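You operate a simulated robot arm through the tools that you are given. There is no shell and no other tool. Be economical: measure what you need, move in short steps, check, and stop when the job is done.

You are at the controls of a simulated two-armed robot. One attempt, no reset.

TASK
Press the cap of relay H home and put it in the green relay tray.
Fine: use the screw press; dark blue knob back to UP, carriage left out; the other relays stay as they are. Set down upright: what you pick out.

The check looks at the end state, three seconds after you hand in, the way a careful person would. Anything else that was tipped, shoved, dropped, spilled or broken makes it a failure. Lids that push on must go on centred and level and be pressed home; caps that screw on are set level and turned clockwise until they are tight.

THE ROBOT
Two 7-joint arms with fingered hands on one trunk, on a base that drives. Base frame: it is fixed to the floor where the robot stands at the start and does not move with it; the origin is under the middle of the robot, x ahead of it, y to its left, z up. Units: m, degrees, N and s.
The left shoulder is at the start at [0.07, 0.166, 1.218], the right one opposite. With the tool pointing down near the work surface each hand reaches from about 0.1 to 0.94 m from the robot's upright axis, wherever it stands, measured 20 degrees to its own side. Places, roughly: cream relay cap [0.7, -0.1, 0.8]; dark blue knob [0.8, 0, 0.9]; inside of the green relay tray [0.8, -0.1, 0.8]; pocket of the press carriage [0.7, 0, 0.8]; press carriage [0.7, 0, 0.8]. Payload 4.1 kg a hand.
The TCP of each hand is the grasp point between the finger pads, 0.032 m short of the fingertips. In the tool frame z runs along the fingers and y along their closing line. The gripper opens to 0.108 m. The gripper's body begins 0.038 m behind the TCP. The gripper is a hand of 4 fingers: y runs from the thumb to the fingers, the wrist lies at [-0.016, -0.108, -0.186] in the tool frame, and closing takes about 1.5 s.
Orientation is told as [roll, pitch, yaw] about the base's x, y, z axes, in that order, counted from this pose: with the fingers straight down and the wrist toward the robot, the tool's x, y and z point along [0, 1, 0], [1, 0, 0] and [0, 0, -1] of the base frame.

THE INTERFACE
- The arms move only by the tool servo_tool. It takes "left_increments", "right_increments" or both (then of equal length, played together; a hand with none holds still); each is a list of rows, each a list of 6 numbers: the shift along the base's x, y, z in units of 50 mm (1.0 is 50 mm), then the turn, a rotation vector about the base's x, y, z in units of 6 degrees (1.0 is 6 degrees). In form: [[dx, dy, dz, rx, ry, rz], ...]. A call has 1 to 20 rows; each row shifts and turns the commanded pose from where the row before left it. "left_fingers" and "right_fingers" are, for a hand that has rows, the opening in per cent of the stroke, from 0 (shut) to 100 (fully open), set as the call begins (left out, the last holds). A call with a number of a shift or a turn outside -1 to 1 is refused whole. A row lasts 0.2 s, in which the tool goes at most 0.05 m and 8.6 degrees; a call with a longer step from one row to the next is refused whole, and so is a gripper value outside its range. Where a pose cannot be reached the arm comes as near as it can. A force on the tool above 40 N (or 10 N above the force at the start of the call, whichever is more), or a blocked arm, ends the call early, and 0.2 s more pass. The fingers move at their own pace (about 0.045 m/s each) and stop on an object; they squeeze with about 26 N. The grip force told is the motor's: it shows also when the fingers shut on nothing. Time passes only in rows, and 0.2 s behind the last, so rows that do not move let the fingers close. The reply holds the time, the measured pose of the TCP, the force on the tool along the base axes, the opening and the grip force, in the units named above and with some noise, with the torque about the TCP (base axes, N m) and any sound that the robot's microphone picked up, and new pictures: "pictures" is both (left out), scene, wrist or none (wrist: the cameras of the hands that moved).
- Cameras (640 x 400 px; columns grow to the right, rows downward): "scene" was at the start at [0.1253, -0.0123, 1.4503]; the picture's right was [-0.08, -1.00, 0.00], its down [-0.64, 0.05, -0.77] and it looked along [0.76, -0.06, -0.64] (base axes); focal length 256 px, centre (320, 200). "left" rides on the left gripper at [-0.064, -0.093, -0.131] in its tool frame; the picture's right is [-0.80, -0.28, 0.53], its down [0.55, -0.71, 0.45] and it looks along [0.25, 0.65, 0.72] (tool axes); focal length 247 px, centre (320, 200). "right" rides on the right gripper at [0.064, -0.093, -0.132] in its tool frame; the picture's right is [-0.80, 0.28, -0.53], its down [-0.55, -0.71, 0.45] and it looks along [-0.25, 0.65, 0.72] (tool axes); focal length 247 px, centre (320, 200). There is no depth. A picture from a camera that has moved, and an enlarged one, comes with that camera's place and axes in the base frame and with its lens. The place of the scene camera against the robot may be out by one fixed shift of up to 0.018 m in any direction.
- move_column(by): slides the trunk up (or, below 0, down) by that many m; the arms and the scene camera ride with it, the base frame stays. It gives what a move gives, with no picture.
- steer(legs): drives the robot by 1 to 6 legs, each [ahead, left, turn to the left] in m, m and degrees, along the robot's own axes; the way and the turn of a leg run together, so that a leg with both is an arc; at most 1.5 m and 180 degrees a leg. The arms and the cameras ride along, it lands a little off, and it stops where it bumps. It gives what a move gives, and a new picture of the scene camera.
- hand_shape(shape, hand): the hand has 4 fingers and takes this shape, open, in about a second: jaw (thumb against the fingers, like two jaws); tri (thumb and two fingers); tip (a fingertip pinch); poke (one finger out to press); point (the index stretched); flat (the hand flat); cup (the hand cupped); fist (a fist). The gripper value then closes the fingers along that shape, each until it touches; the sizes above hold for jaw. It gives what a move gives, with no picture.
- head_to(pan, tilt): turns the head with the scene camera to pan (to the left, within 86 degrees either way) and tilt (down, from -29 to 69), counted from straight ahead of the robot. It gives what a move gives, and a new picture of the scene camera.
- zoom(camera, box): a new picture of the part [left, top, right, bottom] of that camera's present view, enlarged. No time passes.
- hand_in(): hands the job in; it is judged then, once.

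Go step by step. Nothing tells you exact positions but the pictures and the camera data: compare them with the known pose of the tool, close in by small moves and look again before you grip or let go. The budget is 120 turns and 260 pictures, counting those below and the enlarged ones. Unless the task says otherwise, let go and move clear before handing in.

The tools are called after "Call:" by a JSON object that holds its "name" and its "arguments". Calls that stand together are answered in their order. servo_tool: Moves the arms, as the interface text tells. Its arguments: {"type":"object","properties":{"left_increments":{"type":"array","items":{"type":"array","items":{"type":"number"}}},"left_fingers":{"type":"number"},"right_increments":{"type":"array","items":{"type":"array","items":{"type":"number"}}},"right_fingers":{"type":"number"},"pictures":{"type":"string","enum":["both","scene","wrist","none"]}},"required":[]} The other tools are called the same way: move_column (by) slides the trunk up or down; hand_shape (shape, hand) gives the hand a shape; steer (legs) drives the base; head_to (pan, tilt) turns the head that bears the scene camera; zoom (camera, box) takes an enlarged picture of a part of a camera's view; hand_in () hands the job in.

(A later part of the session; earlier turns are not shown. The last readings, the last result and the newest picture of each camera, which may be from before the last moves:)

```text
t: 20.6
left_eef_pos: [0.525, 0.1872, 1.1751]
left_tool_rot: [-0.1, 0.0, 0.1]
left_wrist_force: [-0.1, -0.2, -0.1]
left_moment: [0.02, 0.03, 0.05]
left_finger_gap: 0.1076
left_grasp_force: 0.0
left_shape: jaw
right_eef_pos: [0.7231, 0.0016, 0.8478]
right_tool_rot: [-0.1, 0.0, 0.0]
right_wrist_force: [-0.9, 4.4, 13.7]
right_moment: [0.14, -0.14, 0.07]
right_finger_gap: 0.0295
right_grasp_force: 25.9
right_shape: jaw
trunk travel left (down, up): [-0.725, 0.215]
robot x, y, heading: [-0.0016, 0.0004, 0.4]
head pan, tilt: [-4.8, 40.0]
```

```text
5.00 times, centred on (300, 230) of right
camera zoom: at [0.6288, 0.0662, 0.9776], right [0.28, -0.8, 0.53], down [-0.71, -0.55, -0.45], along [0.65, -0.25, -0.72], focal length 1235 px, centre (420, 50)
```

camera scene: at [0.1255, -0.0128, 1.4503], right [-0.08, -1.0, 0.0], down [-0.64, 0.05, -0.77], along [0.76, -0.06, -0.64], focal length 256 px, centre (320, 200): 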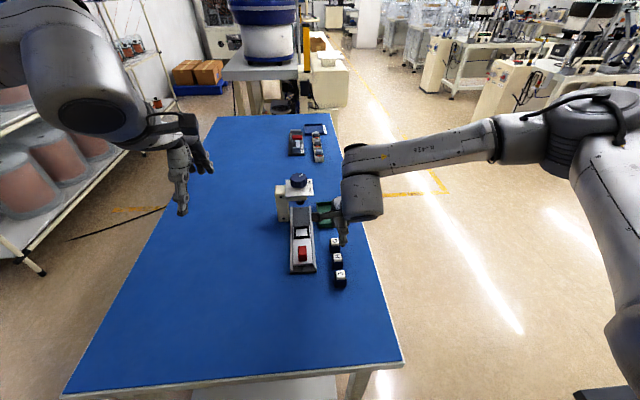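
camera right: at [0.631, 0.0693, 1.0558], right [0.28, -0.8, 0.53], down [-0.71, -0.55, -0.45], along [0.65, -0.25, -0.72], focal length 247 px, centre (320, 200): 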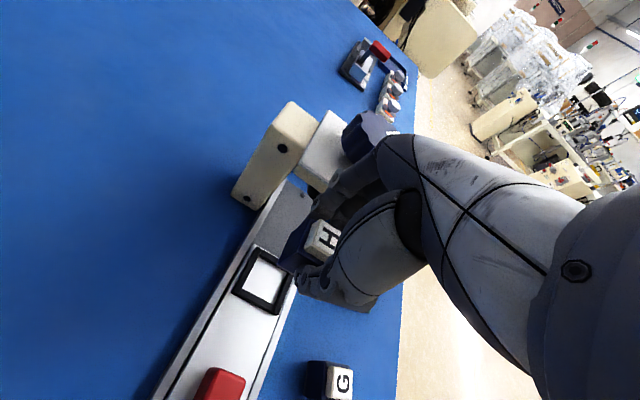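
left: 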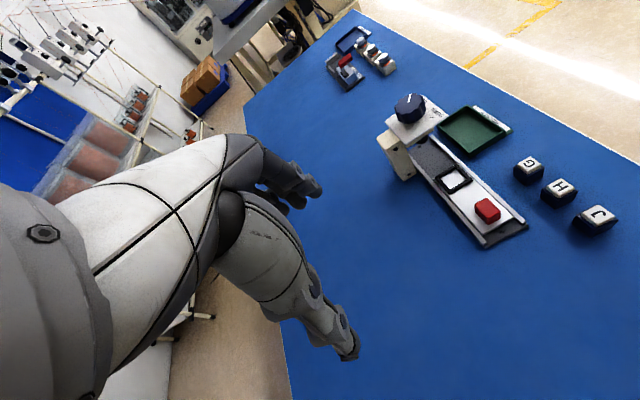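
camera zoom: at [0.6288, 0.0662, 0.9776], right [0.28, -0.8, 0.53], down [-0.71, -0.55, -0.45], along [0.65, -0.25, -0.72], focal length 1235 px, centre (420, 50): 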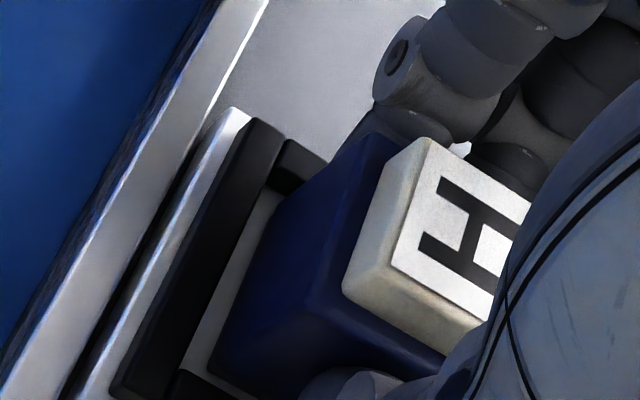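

H is resting on the pocket floor with small gaps all round. I'll release it and look.

Call:
{"name": "servo_tool", "arguments": {"right_increments": [[0, 0.015, 0, 0, 0, 0], [0, 0, 0, 0, 0, 0], [0, 0, 0, 0, 0, 0], [0, 0, 0, 0, 0, 0]], "right_fingers": 45, "pictures": "none"}}

Call:
{"name": "zoom", "arguments": {"camera": "right", "box": [240, 170, 360, 290]}}

```text
t: 21.6
left_eef_pos: [0.5294, 0.1876, 1.1729]
left_tool_rot: [-0.1, 0.0, 0.1]
left_wrist_force: [-0.1, -0.4, 0.3]
left_moment: [-0.02, 0.03, 0.0]
left_finger_gap: 0.1074
left_grasp_force: 0.0
left_shape: jaw
right_eef_pos: [0.725, 0.0024, 0.8462]
right_tool_rot: [-0.1, 0.1, -0.1]
right_wrist_force: [-0.4, 0.7, -0.5]
right_moment: [0.02, 0.01, -0.01]
right_finger_gap: 0.0482
right_grasp_force: 0.0
right_shape: jaw
trunk travel left (down, up): [-0.725, 0.215]
robot x, y, heading: [0.002, -0.0036, 0.0]
head pan, tilt: [-4.8, 40.0]
```

```text
3.33 times, centred on (300, 230) of right
camera zoom: at [0.6313, 0.0664, 0.9767], right [0.28, -0.8, 0.53], down [-0.71, -0.55, -0.45], along [0.65, -0.25, -0.72], focal length 823 px, centre (387, 100)
```

zoom: 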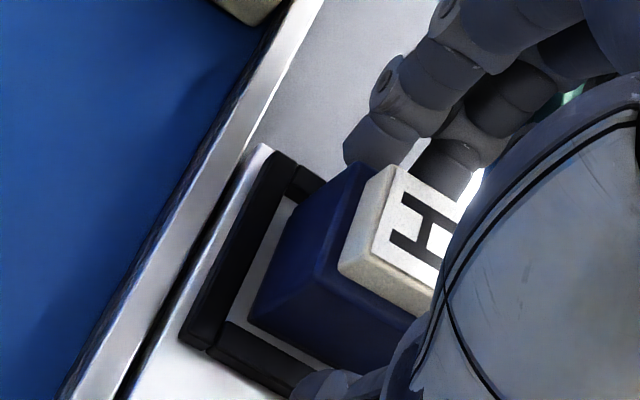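

Released and standing level. I'll raise the hand straight up and look at the relay from above.

Call:
{"name": "servo_tool", "arguments": {"right_increments": [[0, 0, 0.3, 0, 0, 0], [0, 0, 0.5, 0, 0, 0], [0, 0, 0.6, 0, 0, 0], [0, 0, 0.6, 0, 0, 0], [-0.5, -0.6, 0.6, 0, 0, 0], [-0.6, -0.9, 0.3, 0, 0, 0], [0, -0.9, 0, 0, 0, 0], [0, 0, 0, 0, 0, 0]], "pictures": "wrist"}}

Call:
{"name": "zoom", "arguments": {"camera": "left", "box": [370, 70, 540, 250]}}

Call:
{"name": "zoom", "arguments": {"camera": "scene", "box": [275, 170, 335, 260]}}

```text
refused: row 6 steps farther than a row can; nothing moved
```

```text
2.22 times, centred on (455, 160) of left
camera zoom: at [0.4373, 0.1222, 1.3047], right [-0.28, -0.8, -0.53], down [-0.71, 0.55, -0.45], along [0.65, 0.25, -0.72], focal length 549 px, centre (20, 289)
```

zoom: 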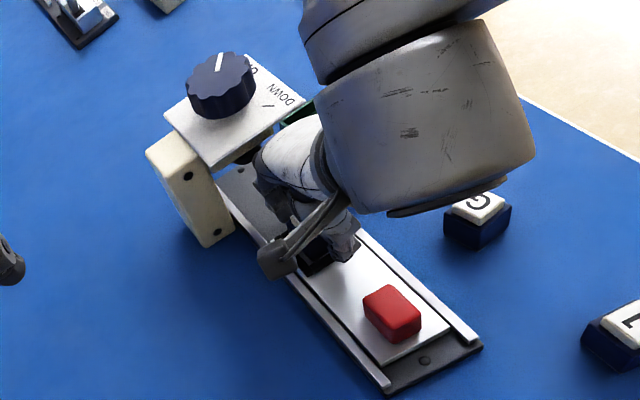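

```text
4.44 times, centred on (305, 215) of scene
camera zoom: at [0.1259, -0.0123, 1.4502], right [-0.08, -1.0, 0.0], down [-0.64, 0.05, -0.77], along [0.76, -0.06, -0.64], focal length 1136 px, centre (387, 133)
```

zoom: 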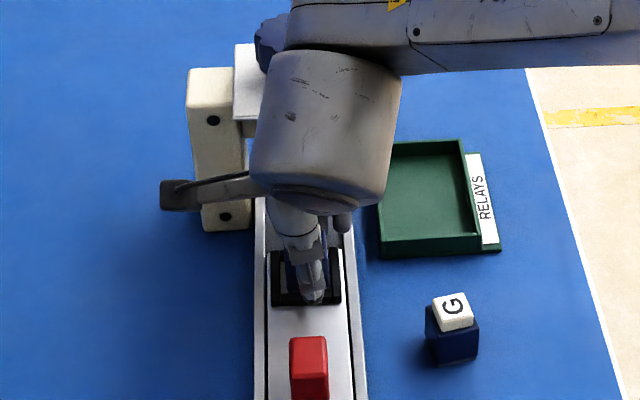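

One row was too long and the call was refused. I'll repeat it with shorter steps.

Call:
{"name": "servo_tool", "arguments": {"right_increments": [[0, 0, 0.3, 0, 0, 0], [0, 0, 0.5, 0, 0, 0], [0, 0, 0.6, 0, 0, 0], [0, 0, 0.6, 0, 0, 0], [-0.5, -0.5, 0.5, 0, 0, 0], [-0.5, -0.7, 0, 0, 0, 0], [-0.3, -0.8, 0, 0, 0, 0], [0, -0.8, 0, 0, 0, 0], [0, 0, 0, 0, 0, 0]], "pictures": "wrist"}}

Call:
{"name": "zoom", "arguments": {"camera": "left", "box": [370, 70, 540, 250]}}

Call:
{"name": "zoom", "arguments": {"camera": "scene", "box": [275, 170, 335, 260]}}

```text
t: 23.6
left_eef_pos: [0.5298, 0.1878, 1.1739]
left_tool_rot: [-0.2, 0.0, 0.2]
left_wrist_force: [0.1, 0.5, -0.3]
left_moment: [-0.05, -0.01, 0.0]
left_finger_gap: 0.1074
left_grasp_force: 0.1
left_shape: jaw
right_eef_pos: [0.6564, -0.1382, 0.9694]
right_tool_rot: [0.0, 0.1, 0.0]
right_wrist_force: [0.3, 0.4, 0.1]
right_moment: [0.01, -0.02, -0.03]
right_finger_gap: 0.0481
right_grasp_force: 0.0
right_shape: jaw
trunk travel left (down, up): [-0.725, 0.215]
robot x, y, heading: [0.0027, 0.001, 0.2]
head pan, tilt: [-4.8, 40.0]
camera right: at [0.5632, -0.0744, 1.1002], right [0.28, -0.8, 0.53], down [-0.71, -0.55, -0.45], along [0.65, -0.25, -0.72], focal length 247 px, centre (320, 200)
```

right: 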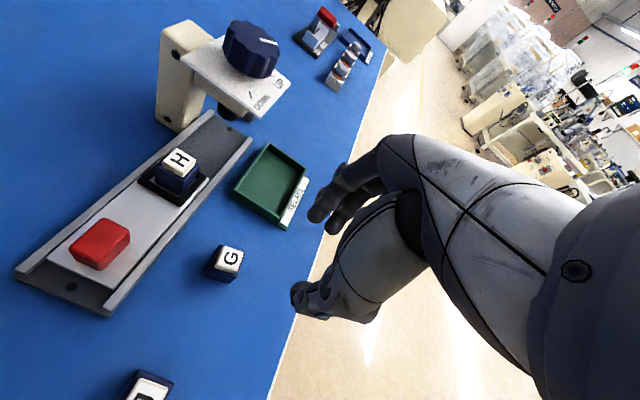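

```text
2.22 times, centred on (455, 160) of left
camera zoom: at [0.4373, 0.1235, 1.3045], right [-0.28, -0.8, -0.53], down [-0.71, 0.55, -0.45], along [0.65, 0.25, -0.72], focal length 549 px, centre (20, 289)
```

zoom: 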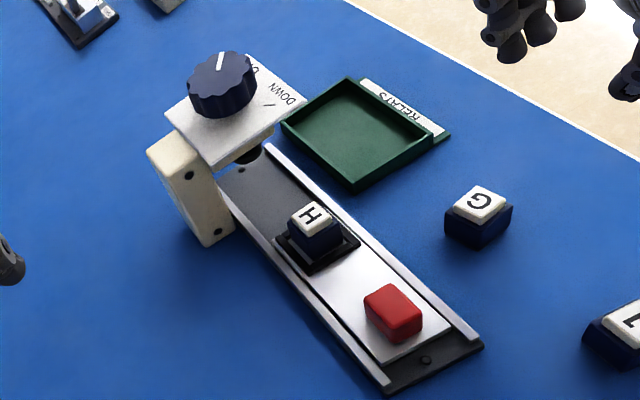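

```text
4.44 times, centred on (305, 215) of scene
camera zoom: at [0.126, -0.0108, 1.4503], right [-0.08, -1.0, 0.0], down [-0.64, 0.05, -0.77], along [0.76, -0.07, -0.64], focal length 1136 px, centre (387, 133)
```

zoom: 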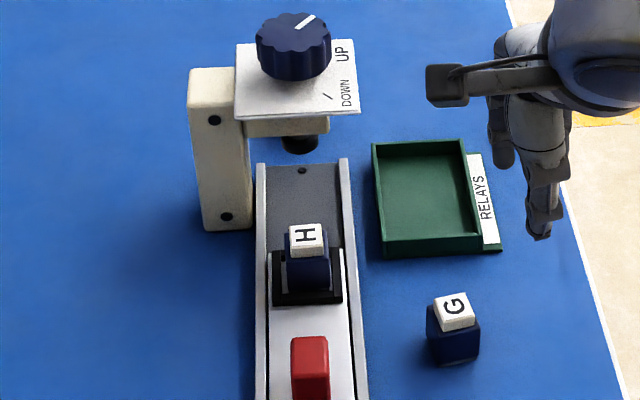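

H stands in the pocket. A closer look to be sure it sits flat.

Call:
{"name": "zoom", "arguments": {"camera": "right", "box": [130, 80, 270, 220]}}

Call:
{"name": "zoom", "arguments": {"camera": "left", "box": [430, 140, 490, 200]}}

```text
2.86 times, centred on (200, 150) of right
camera zoom: at [0.5632, -0.0744, 1.1002], right [0.28, -0.8, 0.53], down [-0.71, -0.55, -0.45], along [0.65, -0.25, -0.72], focal length 706 px, centre (663, 343)
```

zoom: 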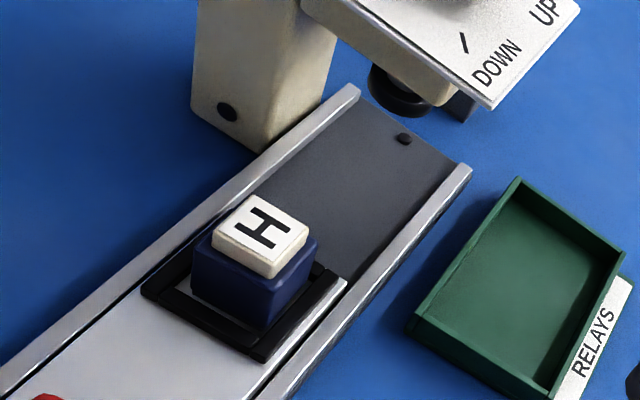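

```text
6.67 times, centred on (460, 170) of left
camera zoom: at [0.4373, 0.1235, 1.3045], right [-0.28, -0.8, -0.53], down [-0.71, 0.55, -0.45], along [0.65, 0.25, -0.72], focal length 1646 px, centre (-613, 400)
```

zoom: 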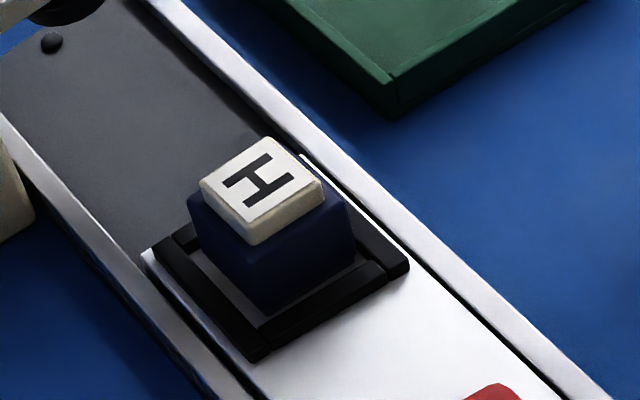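

H sits flat in the pocket. Next I'll bring the right hand above the red carriage handle.

Call:
{"name": "servo_tool", "arguments": {"right_increments": [[-0.2, 0.6, 0, 0, 0, 0], [-0.2, 0.8, 0, 0, 0, 0], [-0.13, 0.8, -0.3, 0, 0, 0], [-0.1, 0.6, -0.5, 0, 0, 0], [0, 0, -0.4, 0, 0, 0], [0, 0, 0, 0, 0, 0]], "right_fingers": 58, "pictures": "wrist"}}

Call:
{"name": "zoom", "arguments": {"camera": "right", "box": [180, 140, 400, 360]}}

Call:
{"name": "zoom", "arguments": {"camera": "left", "box": [400, 100, 560, 260]}}

```text
t: 25.0
left_eef_pos: [0.5273, 0.1865, 1.1735]
left_tool_rot: [-0.1, 0.0, 0.1]
left_wrist_force: [-0.6, 0.8, -0.5]
left_moment: [0.0, -0.01, -0.01]
left_finger_gap: 0.1073
left_grasp_force: 0.0
left_shape: jaw
right_eef_pos: [0.6256, 0.0038, 0.9098]
right_tool_rot: [0.0, -0.1, 0.0]
right_wrist_force: [0.1, -0.1, 0.1]
right_moment: [0.01, 0.03, 0.02]
right_finger_gap: 0.0623
right_grasp_force: 0.0
right_shape: jaw
trunk travel left (down, up): [-0.725, 0.215]
robot x, y, heading: [0.0003, 0.0037, -0.1]
head pan, tilt: [-4.8, 40.0]
camera right: at [0.531, 0.0676, 1.0414], right [0.28, -0.8, 0.53], down [-0.71, -0.55, -0.45], along [0.65, -0.25, -0.72], focal length 247 px, centre (320, 200)
```

right: 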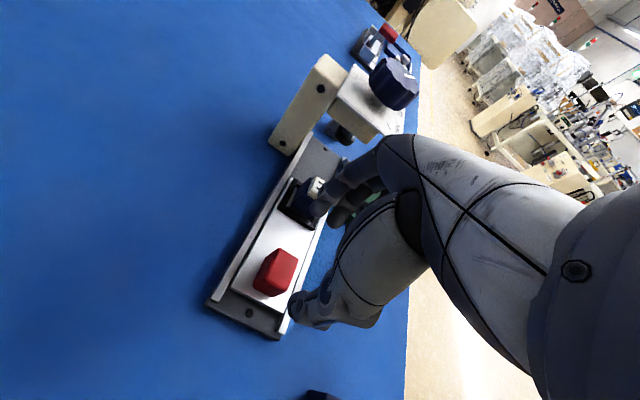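

```text
1.82 times, centred on (290, 250) of right
camera zoom: at [0.531, 0.0676, 1.0414], right [0.28, -0.8, 0.53], down [-0.71, -0.55, -0.45], along [0.65, -0.25, -0.72], focal length 449 px, centre (374, 109)
```

zoom: 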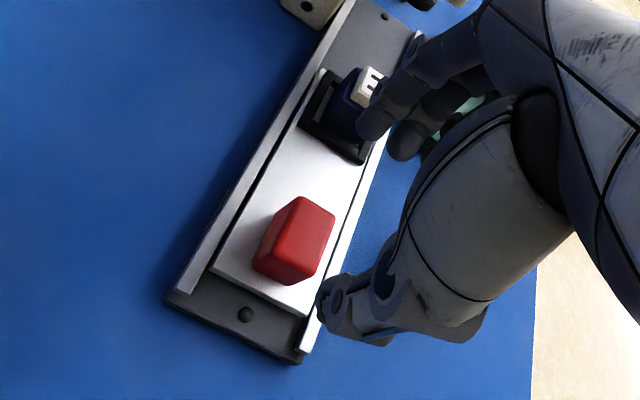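

```text
2.50 times, centred on (480, 180) of left
camera zoom: at [0.4365, 0.1224, 1.305], right [-0.28, -0.8, -0.53], down [-0.71, 0.55, -0.45], along [0.65, 0.25, -0.72], focal length 617 px, centre (-80, 250)
```

zoom: 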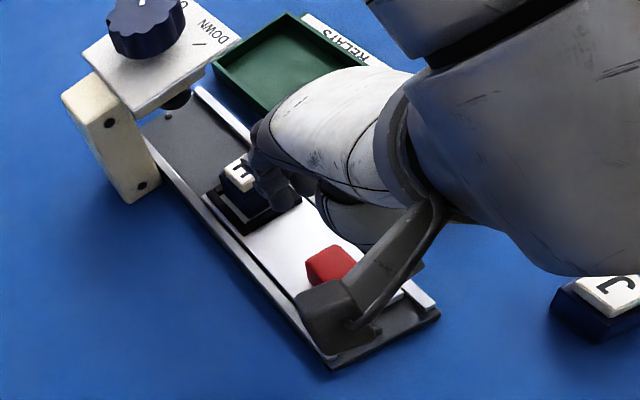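

The hand is centred over the handle with clear space before the frame. I'll descend to tip height 0.813 and grip the handle.

Call:
{"name": "servo_tool", "arguments": {"right_increments": [[0, 0, -0.4, 0, 0, 0], [0, 0, -0.4, 0, 0, 0], [0, 0, -0.3, 0, 0, 0], [0, 0, -0.2, 0, 0, 0], [0, 0, 0, 0, 0, 0]], "right_fingers": 58, "pictures": "none"}}

Call:
{"name": "zoom", "arguments": {"camera": "right", "box": [220, 140, 400, 320]}}

```text
t: 26.2
left_eef_pos: [0.5273, 0.1866, 1.1735]
left_tool_rot: [-0.1, 0.0, 0.1]
left_wrist_force: [-0.3, 0.8, 0.1]
left_moment: [0.02, 0.03, 0.0]
left_finger_gap: 0.1076
left_grasp_force: 0.1
left_shape: jaw
right_eef_pos: [0.6283, 0.0048, 0.8473]
right_tool_rot: [-0.1, 0.0, -0.1]
right_wrist_force: [0.4, -0.1, -0.6]
right_moment: [-0.02, 0.01, 0.01]
right_finger_gap: 0.0624
right_grasp_force: 0.0
right_shape: jaw
trunk travel left (down, up): [-0.725, 0.215]
robot x, y, heading: [-0.0004, -0.0036, -0.1]
head pan, tilt: [-4.8, 40.0]
```

```text
2.22 times, centred on (310, 230) of right
camera zoom: at [0.5343, 0.0683, 0.978], right [0.28, -0.8, 0.53], down [-0.71, -0.55, -0.45], along [0.65, -0.25, -0.72], focal length 549 px, centre (342, 133)
```

zoom: 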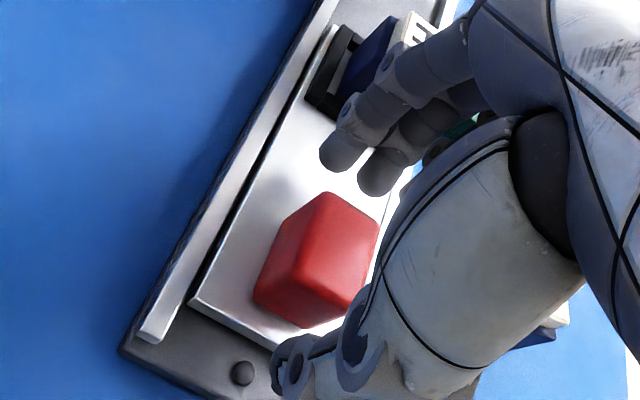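

Thumb and fingers are on either side of the handle. Closing on it.

Call:
{"name": "servo_tool", "arguments": {"right_increments": [[0, 0, 0, 0, 0, 0], [0, 0, 0, 0, 0, 0], [0, 0, 0, 0, 0, 0], [0, 0, 0, 0, 0, 0], [0, 0, 0, 0, 0, 0], [0, 0, 0, 0, 0, 0], [0, 0, 0, 0, 0, 0]], "right_fingers": 10, "pictures": "none"}}

Call:
{"name": "zoom", "arguments": {"camera": "right", "box": [220, 140, 400, 320]}}

```text
t: 27.8
left_eef_pos: [0.5285, 0.187, 1.1731]
left_tool_rot: [0.0, -0.1, 0.1]
left_wrist_force: [-0.6, -0.4, 0.3]
left_moment: [0.0, 0.01, 0.04]
left_finger_gap: 0.1073
left_grasp_force: 0.1
left_shape: jaw
right_eef_pos: [0.6285, 0.0033, 0.8469]
right_tool_rot: [-0.1, 0.1, 0.0]
right_wrist_force: [-3.7, -2.1, -1.6]
right_moment: [-0.01, 0.08, -0.04]
right_finger_gap: 0.0291
right_grasp_force: 26.1
right_shape: jaw
trunk travel left (down, up): [-0.725, 0.215]
robot x, y, heading: [-0.001, 0.0009, -0.0]
head pan, tilt: [-4.8, 40.0]
```

```text
2.22 times, centred on (310, 230) of right
camera zoom: at [0.5343, 0.0681, 0.9781], right [0.28, -0.8, 0.53], down [-0.71, -0.55, -0.45], along [0.65, -0.25, -0.72], focal length 549 px, centre (342, 133)
```

zoom: 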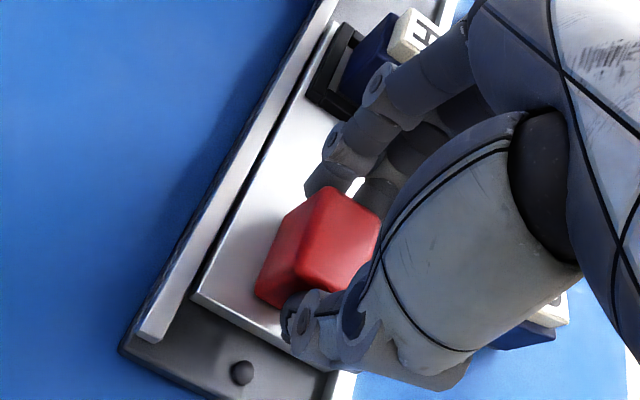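

The handle is held. I'll slide the carriage forward gently by 30 mm first and check the forces.

Call:
{"name": "servo_tool", "arguments": {"right_increments": [[0.06, 0, 0, 0, 0, 0], [0.1, 0, 0, 0, 0, 0], [0.12, 0, 0, 0, 0, 0], [0.12, 0, 0, 0, 0, 0], [0.1, 0, 0, 0, 0, 0], [0.06, 0, 0, 0, 0, 0], [0, 0, 0, 0, 0, 0]], "pictures": "none"}}

Call:
{"name": "zoom", "arguments": {"camera": "left", "box": [370, 70, 550, 250]}}

Call:
{"name": "zoom", "arguments": {"camera": "right", "box": [220, 100, 400, 300]}}

```text
t: 29.4
left_eef_pos: [0.5278, 0.1873, 1.1739]
left_tool_rot: [-0.1, 0.0, 0.1]
left_wrist_force: [0.4, 0.0, -0.7]
left_moment: [0.02, 0.01, 0.02]
left_finger_gap: 0.1079
left_grasp_force: 0.1
left_shape: jaw
right_eef_pos: [0.6572, 0.0037, 0.847]
right_tool_rot: [-0.1, 0.0, 0.0]
right_wrist_force: [0.0, -1.1, 2.2]
right_moment: [0.03, -0.04, -0.03]
right_finger_gap: 0.0294
right_grasp_force: 26.3
right_shape: jaw
trunk travel left (down, up): [-0.725, 0.215]
robot x, y, heading: [-0.0013, -0.0034, -0.1]
head pan, tilt: [-4.8, 40.0]
```

```text
2.22 times, centred on (460, 160) of left
camera zoom: at [0.4366, 0.1222, 1.305], right [-0.28, -0.8, -0.53], down [-0.71, 0.55, -0.45], along [0.65, 0.25, -0.72], focal length 549 px, centre (9, 289)
```

zoom: 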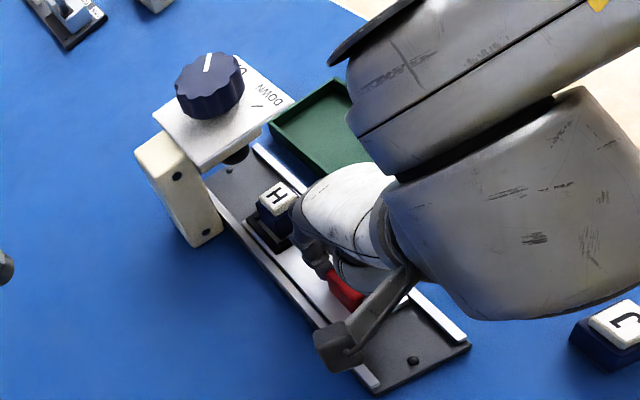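

```text
2.00 times, centred on (310, 200) of right
camera zoom: at [0.5628, 0.0681, 0.9778], right [0.28, -0.8, 0.53], down [-0.71, -0.55, -0.45], along [0.65, -0.25, -0.72], focal length 494 px, centre (340, 200)
```

zoom: 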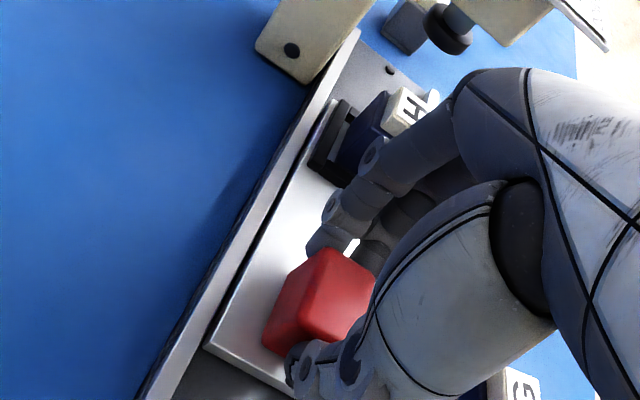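

It slides freely and H rides along upright. I'll continue another 45 mm.

Call:
{"name": "servo_tool", "arguments": {"right_increments": [[0.06, 0, 0, 0, 0, 0], [0.12, 0, 0, 0, 0, 0], [0.14, 0, 0, 0, 0, 0], [0.14, 0, 0, 0, 0, 0], [0.14, 0, 0, 0, 0, 0], [0.14, 0, 0, 0, 0, 0], [0.1, 0, 0, 0, 0, 0], [0.06, 0, 0, 0, 0, 0], [0, 0, 0, 0, 0, 0]], "pictures": "none"}}

Call:
{"name": "zoom", "arguments": {"camera": "left", "box": [370, 70, 550, 250]}}

Call:
{"name": "zoom", "arguments": {"camera": "right", "box": [220, 100, 400, 300]}}

```text
t: 31.4
left_eef_pos: [0.5284, 0.1878, 1.1734]
left_tool_rot: [-0.1, 0.0, 0.1]
left_wrist_force: [-1.2, 0.3, -0.1]
left_moment: [0.0, 0.02, -0.01]
left_finger_gap: 0.1075
left_grasp_force: 0.0
left_shape: jaw
right_eef_pos: [0.6996, 0.0041, 0.847]
right_tool_rot: [-0.1, 0.1, 0.0]
right_wrist_force: [-1.2, 5.8, -1.3]
right_moment: [0.1, -0.02, -0.09]
right_finger_gap: 0.0291
right_grasp_force: 25.9
right_shape: jaw
trunk travel left (down, up): [-0.725, 0.215]
robot x, y, heading: [0.0013, -0.0013, -0.1]
head pan, tilt: [-4.8, 40.0]
```

```text
2.22 times, centred on (460, 160) of left
camera zoom: at [0.4368, 0.1232, 1.3048], right [-0.28, -0.8, -0.53], down [-0.71, 0.55, -0.45], along [0.65, 0.25, -0.72], focal length 549 px, centre (9, 289)
```

zoom: 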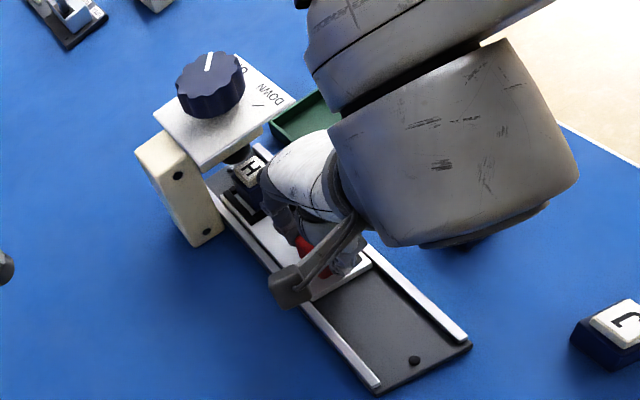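

```text
2.00 times, centred on (310, 200) of right
camera zoom: at [0.6067, 0.0676, 0.978], right [0.28, -0.8, 0.53], down [-0.71, -0.55, -0.45], along [0.65, -0.25, -0.72], focal length 494 px, centre (340, 200)
```

zoom: 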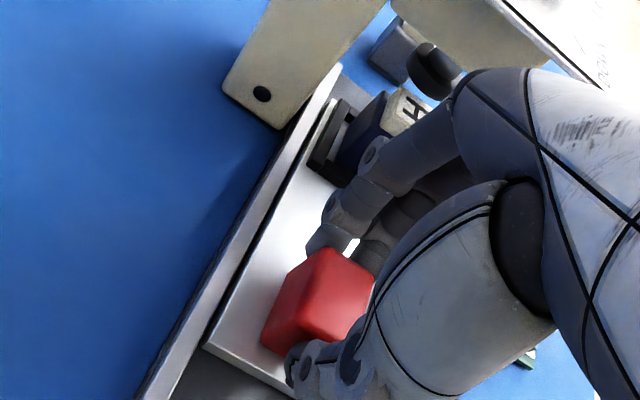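

Still free; H is just short of the ram. I'll continue in smaller steps toward the end stop.

Call:
{"name": "servo_tool", "arguments": {"right_increments": [[0.05, 0, 0, 0, 0, 0], [0.08, 0, 0, 0, 0, 0], [0.08, 0, 0, 0, 0, 0], [0.08, 0, 0, 0, 0, 0], [0.06, 0, 0, 0, 0, 0], [0, 0, 0, 0, 0, 0]], "pictures": "none"}}

Call:
{"name": "zoom", "arguments": {"camera": "left", "box": [390, 90, 490, 190]}}

Call:
{"name": "zoom", "arguments": {"camera": "right", "box": [220, 100, 400, 300]}}

```text
t: 32.8
left_eef_pos: [0.5281, 0.1871, 1.174]
left_tool_rot: [-0.1, 0.0, 0.0]
left_wrist_force: [0.3, 0.6, 0.0]
left_moment: [0.0, 0.06, 0.0]
left_finger_gap: 0.1076
left_grasp_force: 0.0
left_shape: jaw
right_eef_pos: [0.718, 0.0029, 0.8483]
right_tool_rot: [-0.1, 0.0, 0.0]
right_wrist_force: [-0.2, 5.1, -0.8]
right_moment: [0.1, -0.03, -0.06]
right_finger_gap: 0.0289
right_grasp_force: 25.6
right_shape: jaw
trunk travel left (down, up): [-0.725, 0.215]
robot x, y, heading: [0.001, 0.0001, 0.0]
head pan, tilt: [-4.8, 40.0]
```

```text
4.00 times, centred on (440, 140) of left
camera zoom: at [0.4367, 0.123, 1.3048], right [-0.28, -0.8, -0.53], down [-0.71, 0.55, -0.45], along [0.65, 0.25, -0.72], focal length 988 px, centre (-160, 440)
```

zoom: 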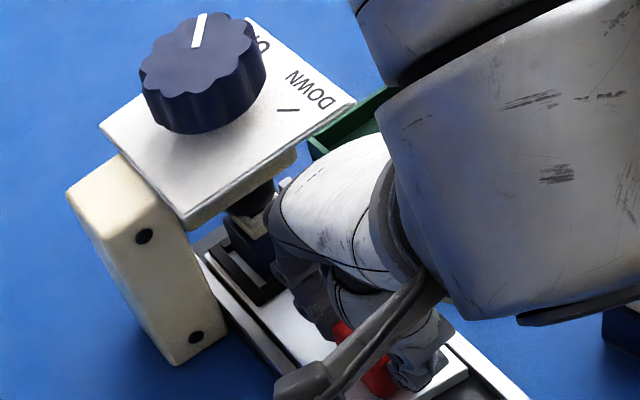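

```text
2.00 times, centred on (310, 200) of right
camera zoom: at [0.6249, 0.0679, 0.9779], right [0.28, -0.8, 0.53], down [-0.71, -0.55, -0.45], along [0.65, -0.25, -0.72], focal length 494 px, centre (340, 200)
```

zoom: 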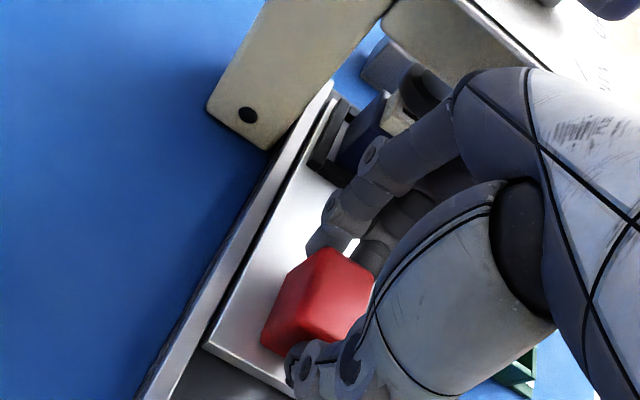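

Pocket should be near x≈0.814 now, with no resistance. I'll continue 12 mm more slowly.

Call:
{"name": "servo_tool", "arguments": {"right_increments": [[0.05, 0, 0, 0, 0, 0], [0.05, 0, 0, 0, 0, 0], [0.05, 0, 0, 0, 0, 0], [0.05, 0, 0, 0, 0, 0], [0.04, 0, 0, 0, 0, 0], [0, 0, 0, 0, 0, 0]], "pictures": "none"}}

Call:
{"name": "zoom", "arguments": {"camera": "right", "box": [220, 100, 400, 300]}}

```text
t: 34.2
left_eef_pos: [0.5268, 0.1869, 1.1743]
left_tool_rot: [-0.1, -0.1, 0.0]
left_wrist_force: [0.3, 0.8, -0.5]
left_moment: [-0.03, -0.01, 0.0]
left_finger_gap: 0.1078
left_grasp_force: 0.0
left_shape: jaw
right_eef_pos: [0.7276, 0.0048, 0.8471]
right_tool_rot: [-0.1, 0.1, 0.0]
right_wrist_force: [-14.4, 3.2, -4.2]
right_moment: [0.1, 0.38, -0.13]
right_finger_gap: 0.0289
right_grasp_force: 25.8
right_shape: jaw
trunk travel left (down, up): [-0.725, 0.215]
robot x, y, heading: [0.0016, -0.0017, -0.0]
head pan, tilt: [-4.8, 40.0]
```

```text
2.00 times, centred on (310, 200) of right
camera zoom: at [0.6339, 0.0681, 0.9782], right [0.28, -0.8, 0.53], down [-0.71, -0.55, -0.45], along [0.65, -0.25, -0.72], focal length 494 px, centre (340, 200)
```

zoom: 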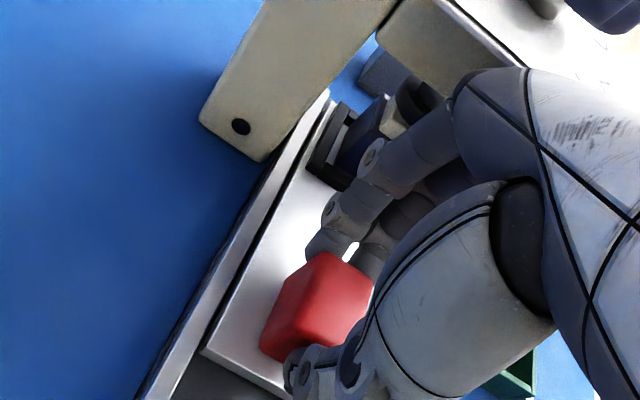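

There's 14 N resistance at 99 mm of travel, likely the end stop. One more tiny push will confirm.

Call:
{"name": "servo_tool", "arguments": {"right_increments": [[0.04, 0, 0, 0, 0, 0], [0, 0, 0, 0, 0, 0], [0, 0, 0, 0, 0, 0]], "pictures": "none"}}

Call:
{"name": "zoom", "arguments": {"camera": "left", "box": [390, 90, 490, 190]}}

```text
t: 35.0
left_eef_pos: [0.5275, 0.1883, 1.1743]
left_tool_rot: [-0.1, -0.1, 0.1]
left_wrist_force: [-1.1, -0.1, 0.3]
left_moment: [-0.01, -0.02, -0.01]
left_finger_gap: 0.1074
left_grasp_force: 0.1
left_shape: jaw
right_eef_pos: [0.7298, 0.004, 0.8485]
right_tool_rot: [-0.1, 0.1, 0.2]
right_wrist_force: [-21.1, 5.9, -8.8]
right_moment: [0.1, 0.57, -0.16]
right_finger_gap: 0.0281
right_grasp_force: 25.9
right_shape: jaw
trunk travel left (down, up): [-0.725, 0.215]
robot x, y, heading: [-0.0001, 0.0013, -0.0]
head pan, tilt: [-4.8, 40.0]
```

```text
4.00 times, centred on (440, 140) of left
camera zoom: at [0.435, 0.1233, 1.3053], right [-0.28, -0.8, -0.53], down [-0.71, 0.55, -0.45], along [0.65, 0.25, -0.72], focal length 988 px, centre (-160, 440)
```

zoom: 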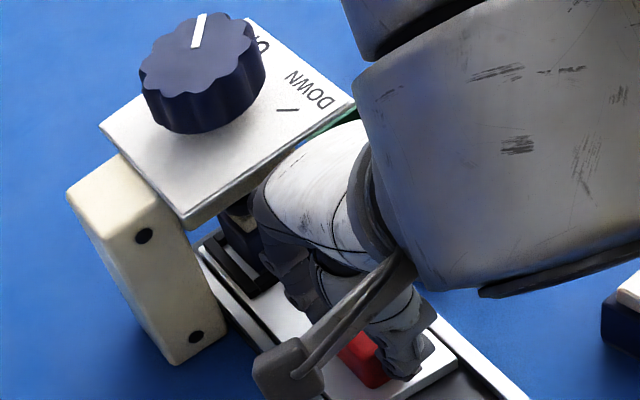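

The force acts at the handle height (moment positive), so the carriage is at its stop. I'll relax, release and lift the hand clear.

Call:
{"name": "servo_tool", "arguments": {"right_increments": [[-0.05, 0, 0, 0, 0, 0], [0, 0, 0, 0, 0, 0]], "pictures": "none"}}

Call:
{"name": "servo_tool", "arguments": {"right_increments": [[0, 0, 0, 0, 0, 0], [0, 0, 0, 0, 0, 0], [0, 0, 0, 0, 0, 0], [0, 0, 0.2, 0, 0, 0], [0, 0, 0.4, 0, 0, 0], [-0.1, 0, 0.6, 0, 0, 0], [-0.4, 0, 0.8, 0, 0, 0], [-0.4, -0.4, 0.8, 0, 0, 0], [-0.4, -0.7, 0.5, 0, 0, 0], [0, -0.9, 0, 0, 0, 0], [0, -0.9, 0, 0, 0, 0], [0, 0, 0, 0, 0, 0]], "right_fingers": 48}}

Call:
{"name": "zoom", "arguments": {"camera": "left", "box": [370, 70, 550, 250]}}

Call:
{"name": "zoom", "arguments": {"camera": "right", "box": [100, 0, 320, 240]}}

```text
t: 35.6
left_eef_pos: [0.5286, 0.1887, 1.1733]
left_tool_rot: [-0.2, 0.1, 0.1]
left_wrist_force: [-0.4, 0.2, 0.1]
left_moment: [0.0, -0.05, 0.01]
left_finger_gap: 0.1076
left_grasp_force: 0.0
left_shape: jaw
right_eef_pos: [0.7296, 0.0043, 0.8478]
right_tool_rot: [-0.1, -0.1, 0.0]
right_wrist_force: [-13.1, 6.7, -9.2]
right_moment: [0.17, 0.36, -0.17]
right_finger_gap: 0.029
right_grasp_force: 25.8
right_shape: jaw
trunk travel left (down, up): [-0.725, 0.215]
robot x, y, heading: [-0.0, -0.0009, 0.0]
head pan, tilt: [-4.8, 40.0]
```

```text
t: 36.9
left_eef_pos: [0.5269, 0.1864, 1.1743]
left_tool_rot: [-0.1, 0.0, 0.2]
left_wrist_force: [-0.4, -0.2, -0.2]
left_moment: [-0.03, 0.02, -0.04]
left_finger_gap: 0.1074
left_grasp_force: 0.1
left_shape: jaw
right_eef_pos: [0.7201, 0.002, 0.8852]
right_tool_rot: [0.0, 0.8, 0.3]
right_wrist_force: [-16.5, -2.6, -4.3]
right_moment: [0.09, -0.24, -0.32]
right_finger_gap: 0.0489
right_grasp_force: 0.0
right_shape: jaw
trunk travel left (down, up): [-0.725, 0.215]
robot x, y, heading: [-0.0046, -0.0016, 0.0]
head pan, tilt: [-4.8, 40.0]
stopped in row 6 (right hand): the force on the tool passed its limit at 43 N (the readings are from after the stop); the commanded pose is now the measured one
camera scene: at [0.1226, -0.0124, 1.4506], right [-0.08, -1.0, 0.0], down [-0.64, 0.05, -0.77], along [0.76, -0.06, -0.64], focal length 256 px, centre (320, 200)
camera right: at [0.6279, 0.0665, 1.0164], right [0.29, -0.8, 0.53], down [-0.71, -0.55, -0.44], along [0.64, -0.25, -0.73], focal length 247 px, centre (320, 200)
```

scene: 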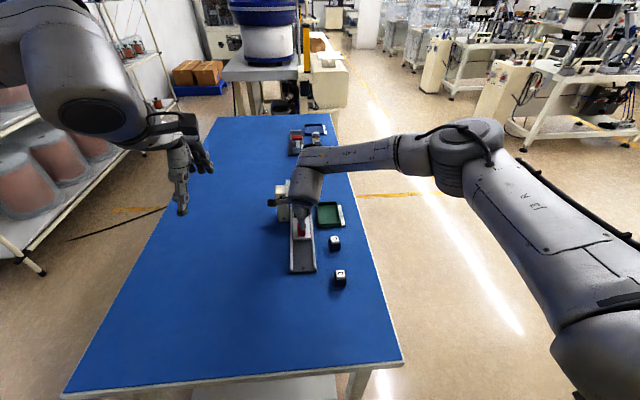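
right: 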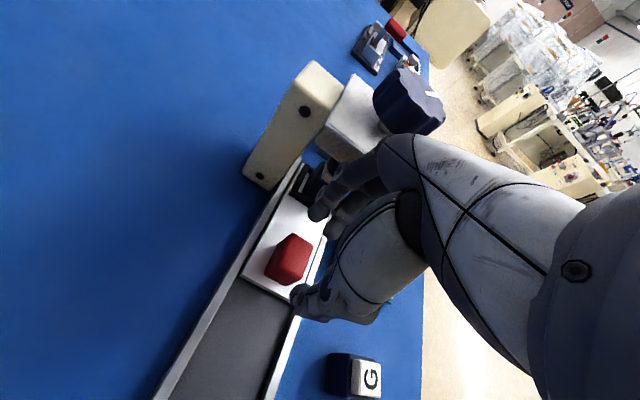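

```text
2.22 times, centred on (460, 160) of left
camera zoom: at [0.4343, 0.1221, 1.3059], right [-0.28, -0.8, -0.53], down [-0.71, 0.55, -0.45], along [0.65, 0.25, -0.72], focal length 549 px, centre (9, 289)
```

zoom: 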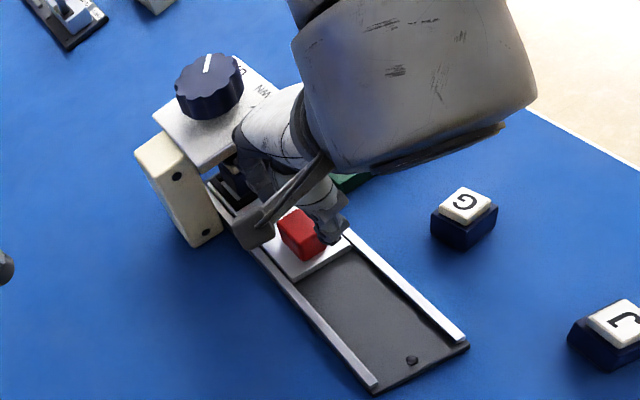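

```text
1.67 times, centred on (210, 120) of right
camera zoom: at [0.6279, 0.0665, 1.0164], right [0.29, -0.8, 0.53], down [-0.71, -0.55, -0.44], along [0.64, -0.25, -0.73], focal length 412 px, centre (503, 333)
```

zoom: 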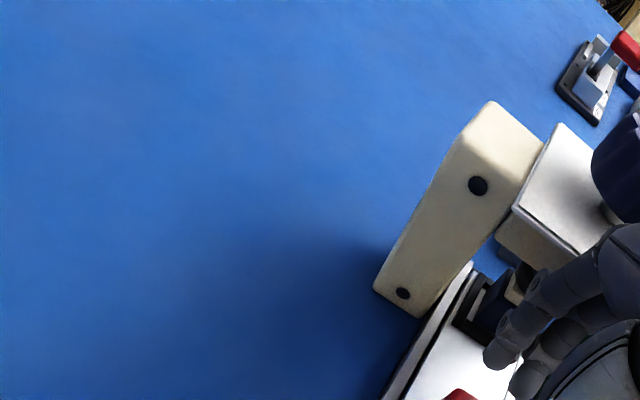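

A knuckle brushed the press plate and the motion stopped. I'll back straight out toward the robot, well above the handle, before rising further.

Call:
{"name": "servo_tool", "arguments": {"right_increments": [[-0.2, 0, 0, 0, 0, 0], [-0.4, 0, 0, 0, 0, 0], [-0.5, 0, 0, 0, 0, 0], [-0.4, 0, 0.3, 0, 0, 0], [0, 0, 0.6, 0, 0, 0], [0, -0.3, 0.8, 0, 0, 0], [0, -0.6, 0.7, 0, 0, 0], [0, -0.8, 0.2, 0, 0, 0], [0, -0.8, 0, 0, 0, 0], [0, 0, 0, 0, 0, 0]], "pictures": "wrist"}}

Call:
{"name": "zoom", "arguments": {"camera": "left", "box": [370, 70, 550, 250]}}

Call:
{"name": "zoom", "arguments": {"camera": "scene", "box": [265, 160, 345, 280]}}

```text
t: 39.1
left_eef_pos: [0.5274, 0.189, 1.1739]
left_tool_rot: [-0.2, 0.0, 0.2]
left_wrist_force: [-0.1, 0.3, 0.1]
left_moment: [0.01, 0.0, 0.0]
left_finger_gap: 0.1076
left_grasp_force: 0.1
left_shape: jaw
right_eef_pos: [0.6489, -0.121, 1.0136]
right_tool_rot: [-0.2, 0.7, 0.2]
right_wrist_force: [-0.9, 0.2, 0.6]
right_moment: [0.0, -0.02, -0.01]
right_finger_gap: 0.0514
right_grasp_force: 0.0
right_shape: jaw
trunk travel left (down, up): [-0.725, 0.215]
robot x, y, heading: [-0.0008, 0.0023, -0.1]
head pan, tilt: [-4.8, 40.0]
camera right: at [0.5557, -0.0579, 1.1447], right [0.29, -0.8, 0.53], down [-0.71, -0.55, -0.44], along [0.64, -0.25, -0.73], focal length 247 px, centre (320, 200)
```

right: 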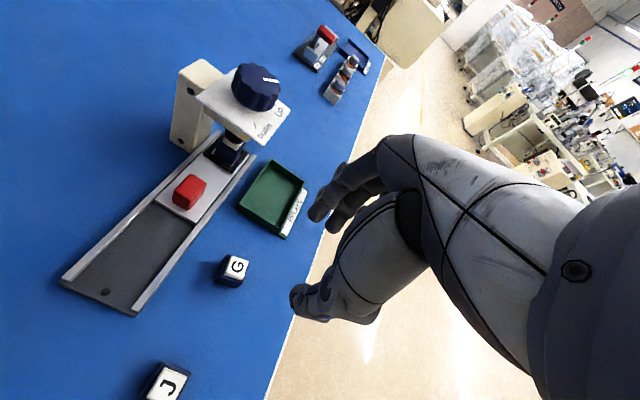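

```text
2.22 times, centred on (460, 160) of left
camera zoom: at [0.4365, 0.1236, 1.3047], right [-0.28, -0.8, -0.53], down [-0.71, 0.55, -0.45], along [0.65, 0.25, -0.72], focal length 549 px, centre (9, 289)
```

zoom: 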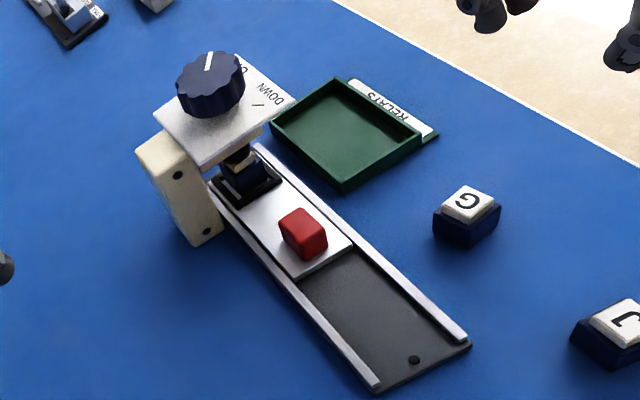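

```text
3.33 times, centred on (305, 220) of scene
camera zoom: at [0.1251, -0.0107, 1.4503], right [-0.08, -1.0, 0.0], down [-0.64, 0.05, -0.77], along [0.76, -0.07, -0.64], focal length 852 px, centre (370, 133)
```

zoom: 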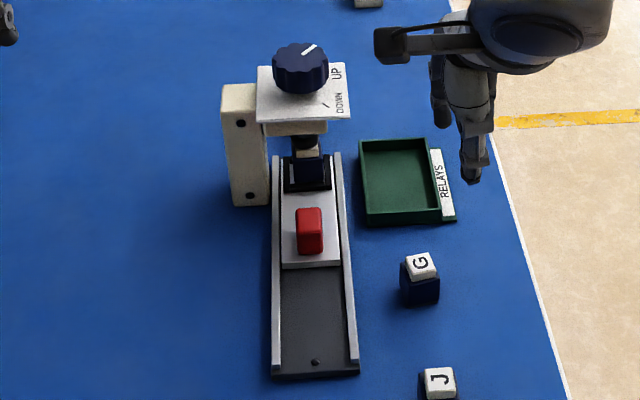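

The carriage is home with H under the ram and the press unmoved. I'll look closely at the knob and its marks.

Call:
{"name": "zoom", "arguments": {"camera": "right", "box": [160, 40, 310, 190]}}

Call:
{"name": "zoom", "arguments": {"camera": "scene", "box": [278, 165, 328, 215]}}

Call:
{"name": "zoom", "arguments": {"camera": "left", "box": [390, 70, 470, 150]}}

```text
2.67 times, centred on (235, 115) of right
camera zoom: at [0.5557, -0.0579, 1.1447], right [0.29, -0.8, 0.53], down [-0.71, -0.55, -0.44], along [0.64, -0.25, -0.73], focal length 659 px, centre (547, 427)
```

zoom: 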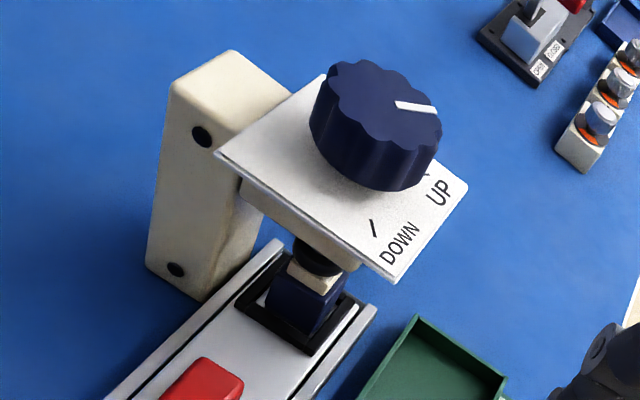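

```text
8.00 times, centred on (303, 190) of scene
camera zoom: at [0.1251, -0.0107, 1.4503], right [-0.08, -1.0, 0.0], down [-0.64, 0.05, -0.77], along [0.76, -0.07, -0.64], focal length 2046 px, centre (456, 280)
```

zoom: 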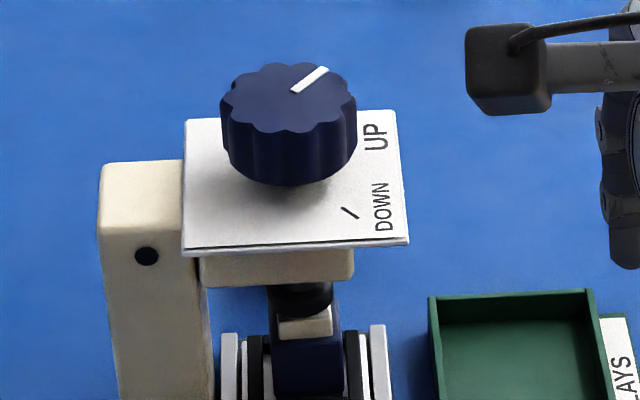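

```text
5.00 times, centred on (430, 110) of left
camera zoom: at [0.4365, 0.1236, 1.3047], right [-0.28, -0.8, -0.53], down [-0.71, 0.55, -0.45], along [0.65, 0.25, -0.72], focal length 1235 px, centre (-230, 650)
```

zoom: 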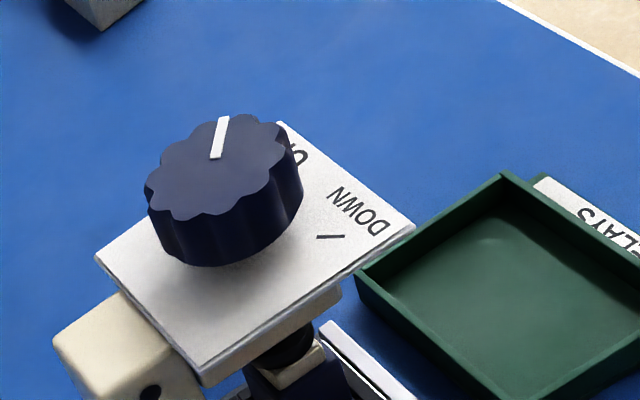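

The mark points at UP (about −43°) and the DOWN tick is about 85–90° clockwise from it. The knob is about 54 mm across. I'll go above it and test the negative yaw range in free air.

Call:
{"name": "servo_tool", "arguments": {"right_increments": [[0, 0, 0.3, 0, 0, 0], [0.44, 0.31, 0.04, 0, 0, -1], [0.44, 0.31, 0.04, 0, 0, -1], [0.44, 0.31, 0.04, 0, 0, -1], [0.44, 0.31, 0.04, 0, 0, -1], [0.44, 0.31, 0.04, 0, 0, -1], [0.44, 0.31, 0.04, 0, 0, -1], [0.44, 0.31, 0, 0, 0, -1], [0.44, 0.31, 0, 0, -0.12, -1], [0, 0, 0, 0, 0, 0], [0, 0, 0, 0, 0, 0]], "right_fingers": 72, "pictures": "wrist"}}

Call:
{"name": "zoom", "arguments": {"camera": "left", "box": [370, 20, 550, 200]}}

```text
t: 41.5
left_eef_pos: [0.5283, 0.1856, 1.1735]
left_tool_rot: [-0.1, 0.0, 0.0]
left_wrist_force: [0.4, -0.5, 0.6]
left_moment: [-0.02, -0.03, -0.01]
left_finger_gap: 0.1077
left_grasp_force: 0.1
left_shape: jaw
right_eef_pos: [0.8226, 0.0029, 1.0423]
right_tool_rot: [0.4, 0.1, -48.0]
right_wrist_force: [0.8, 0.4, -0.5]
right_moment: [0.0, -0.04, 0.02]
right_finger_gap: 0.0774
right_grasp_force: 0.0
right_shape: jaw
trunk travel left (down, up): [-0.725, 0.215]
robot x, y, heading: [0.0002, -0.0, 0.3]
head pan, tilt: [-4.8, 40.0]
camera right: at [0.8068, 0.1135, 1.1723], right [-0.4, -0.75, 0.53], down [-0.88, 0.16, -0.45], along [0.25, -0.64, -0.72], focal length 247 px, centre (320, 200)
```

right: 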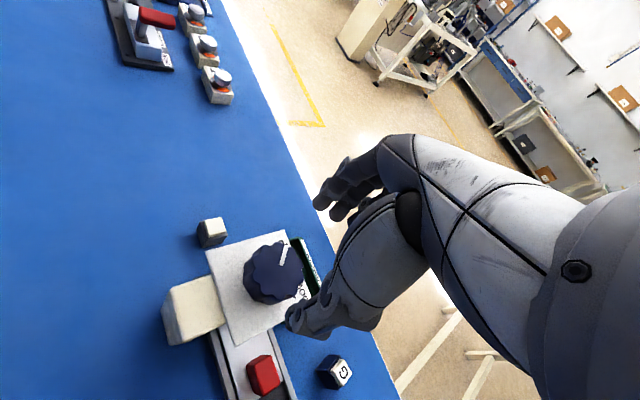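

```text
2.22 times, centred on (460, 110) of left
camera zoom: at [0.4366, 0.1219, 1.3048], right [-0.28, -0.8, -0.53], down [-0.71, 0.55, -0.45], along [0.65, 0.25, -0.72], focal length 549 px, centre (9, 400)
```

zoom: 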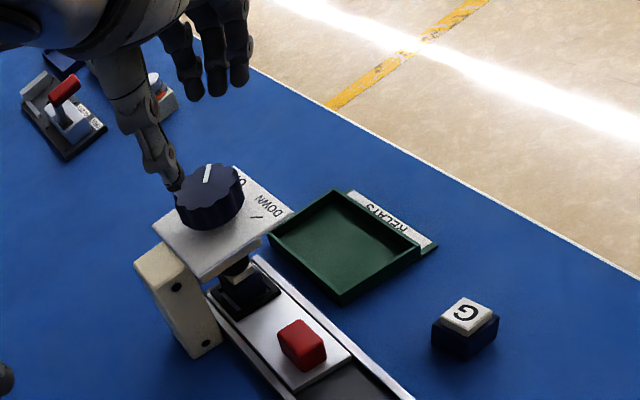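

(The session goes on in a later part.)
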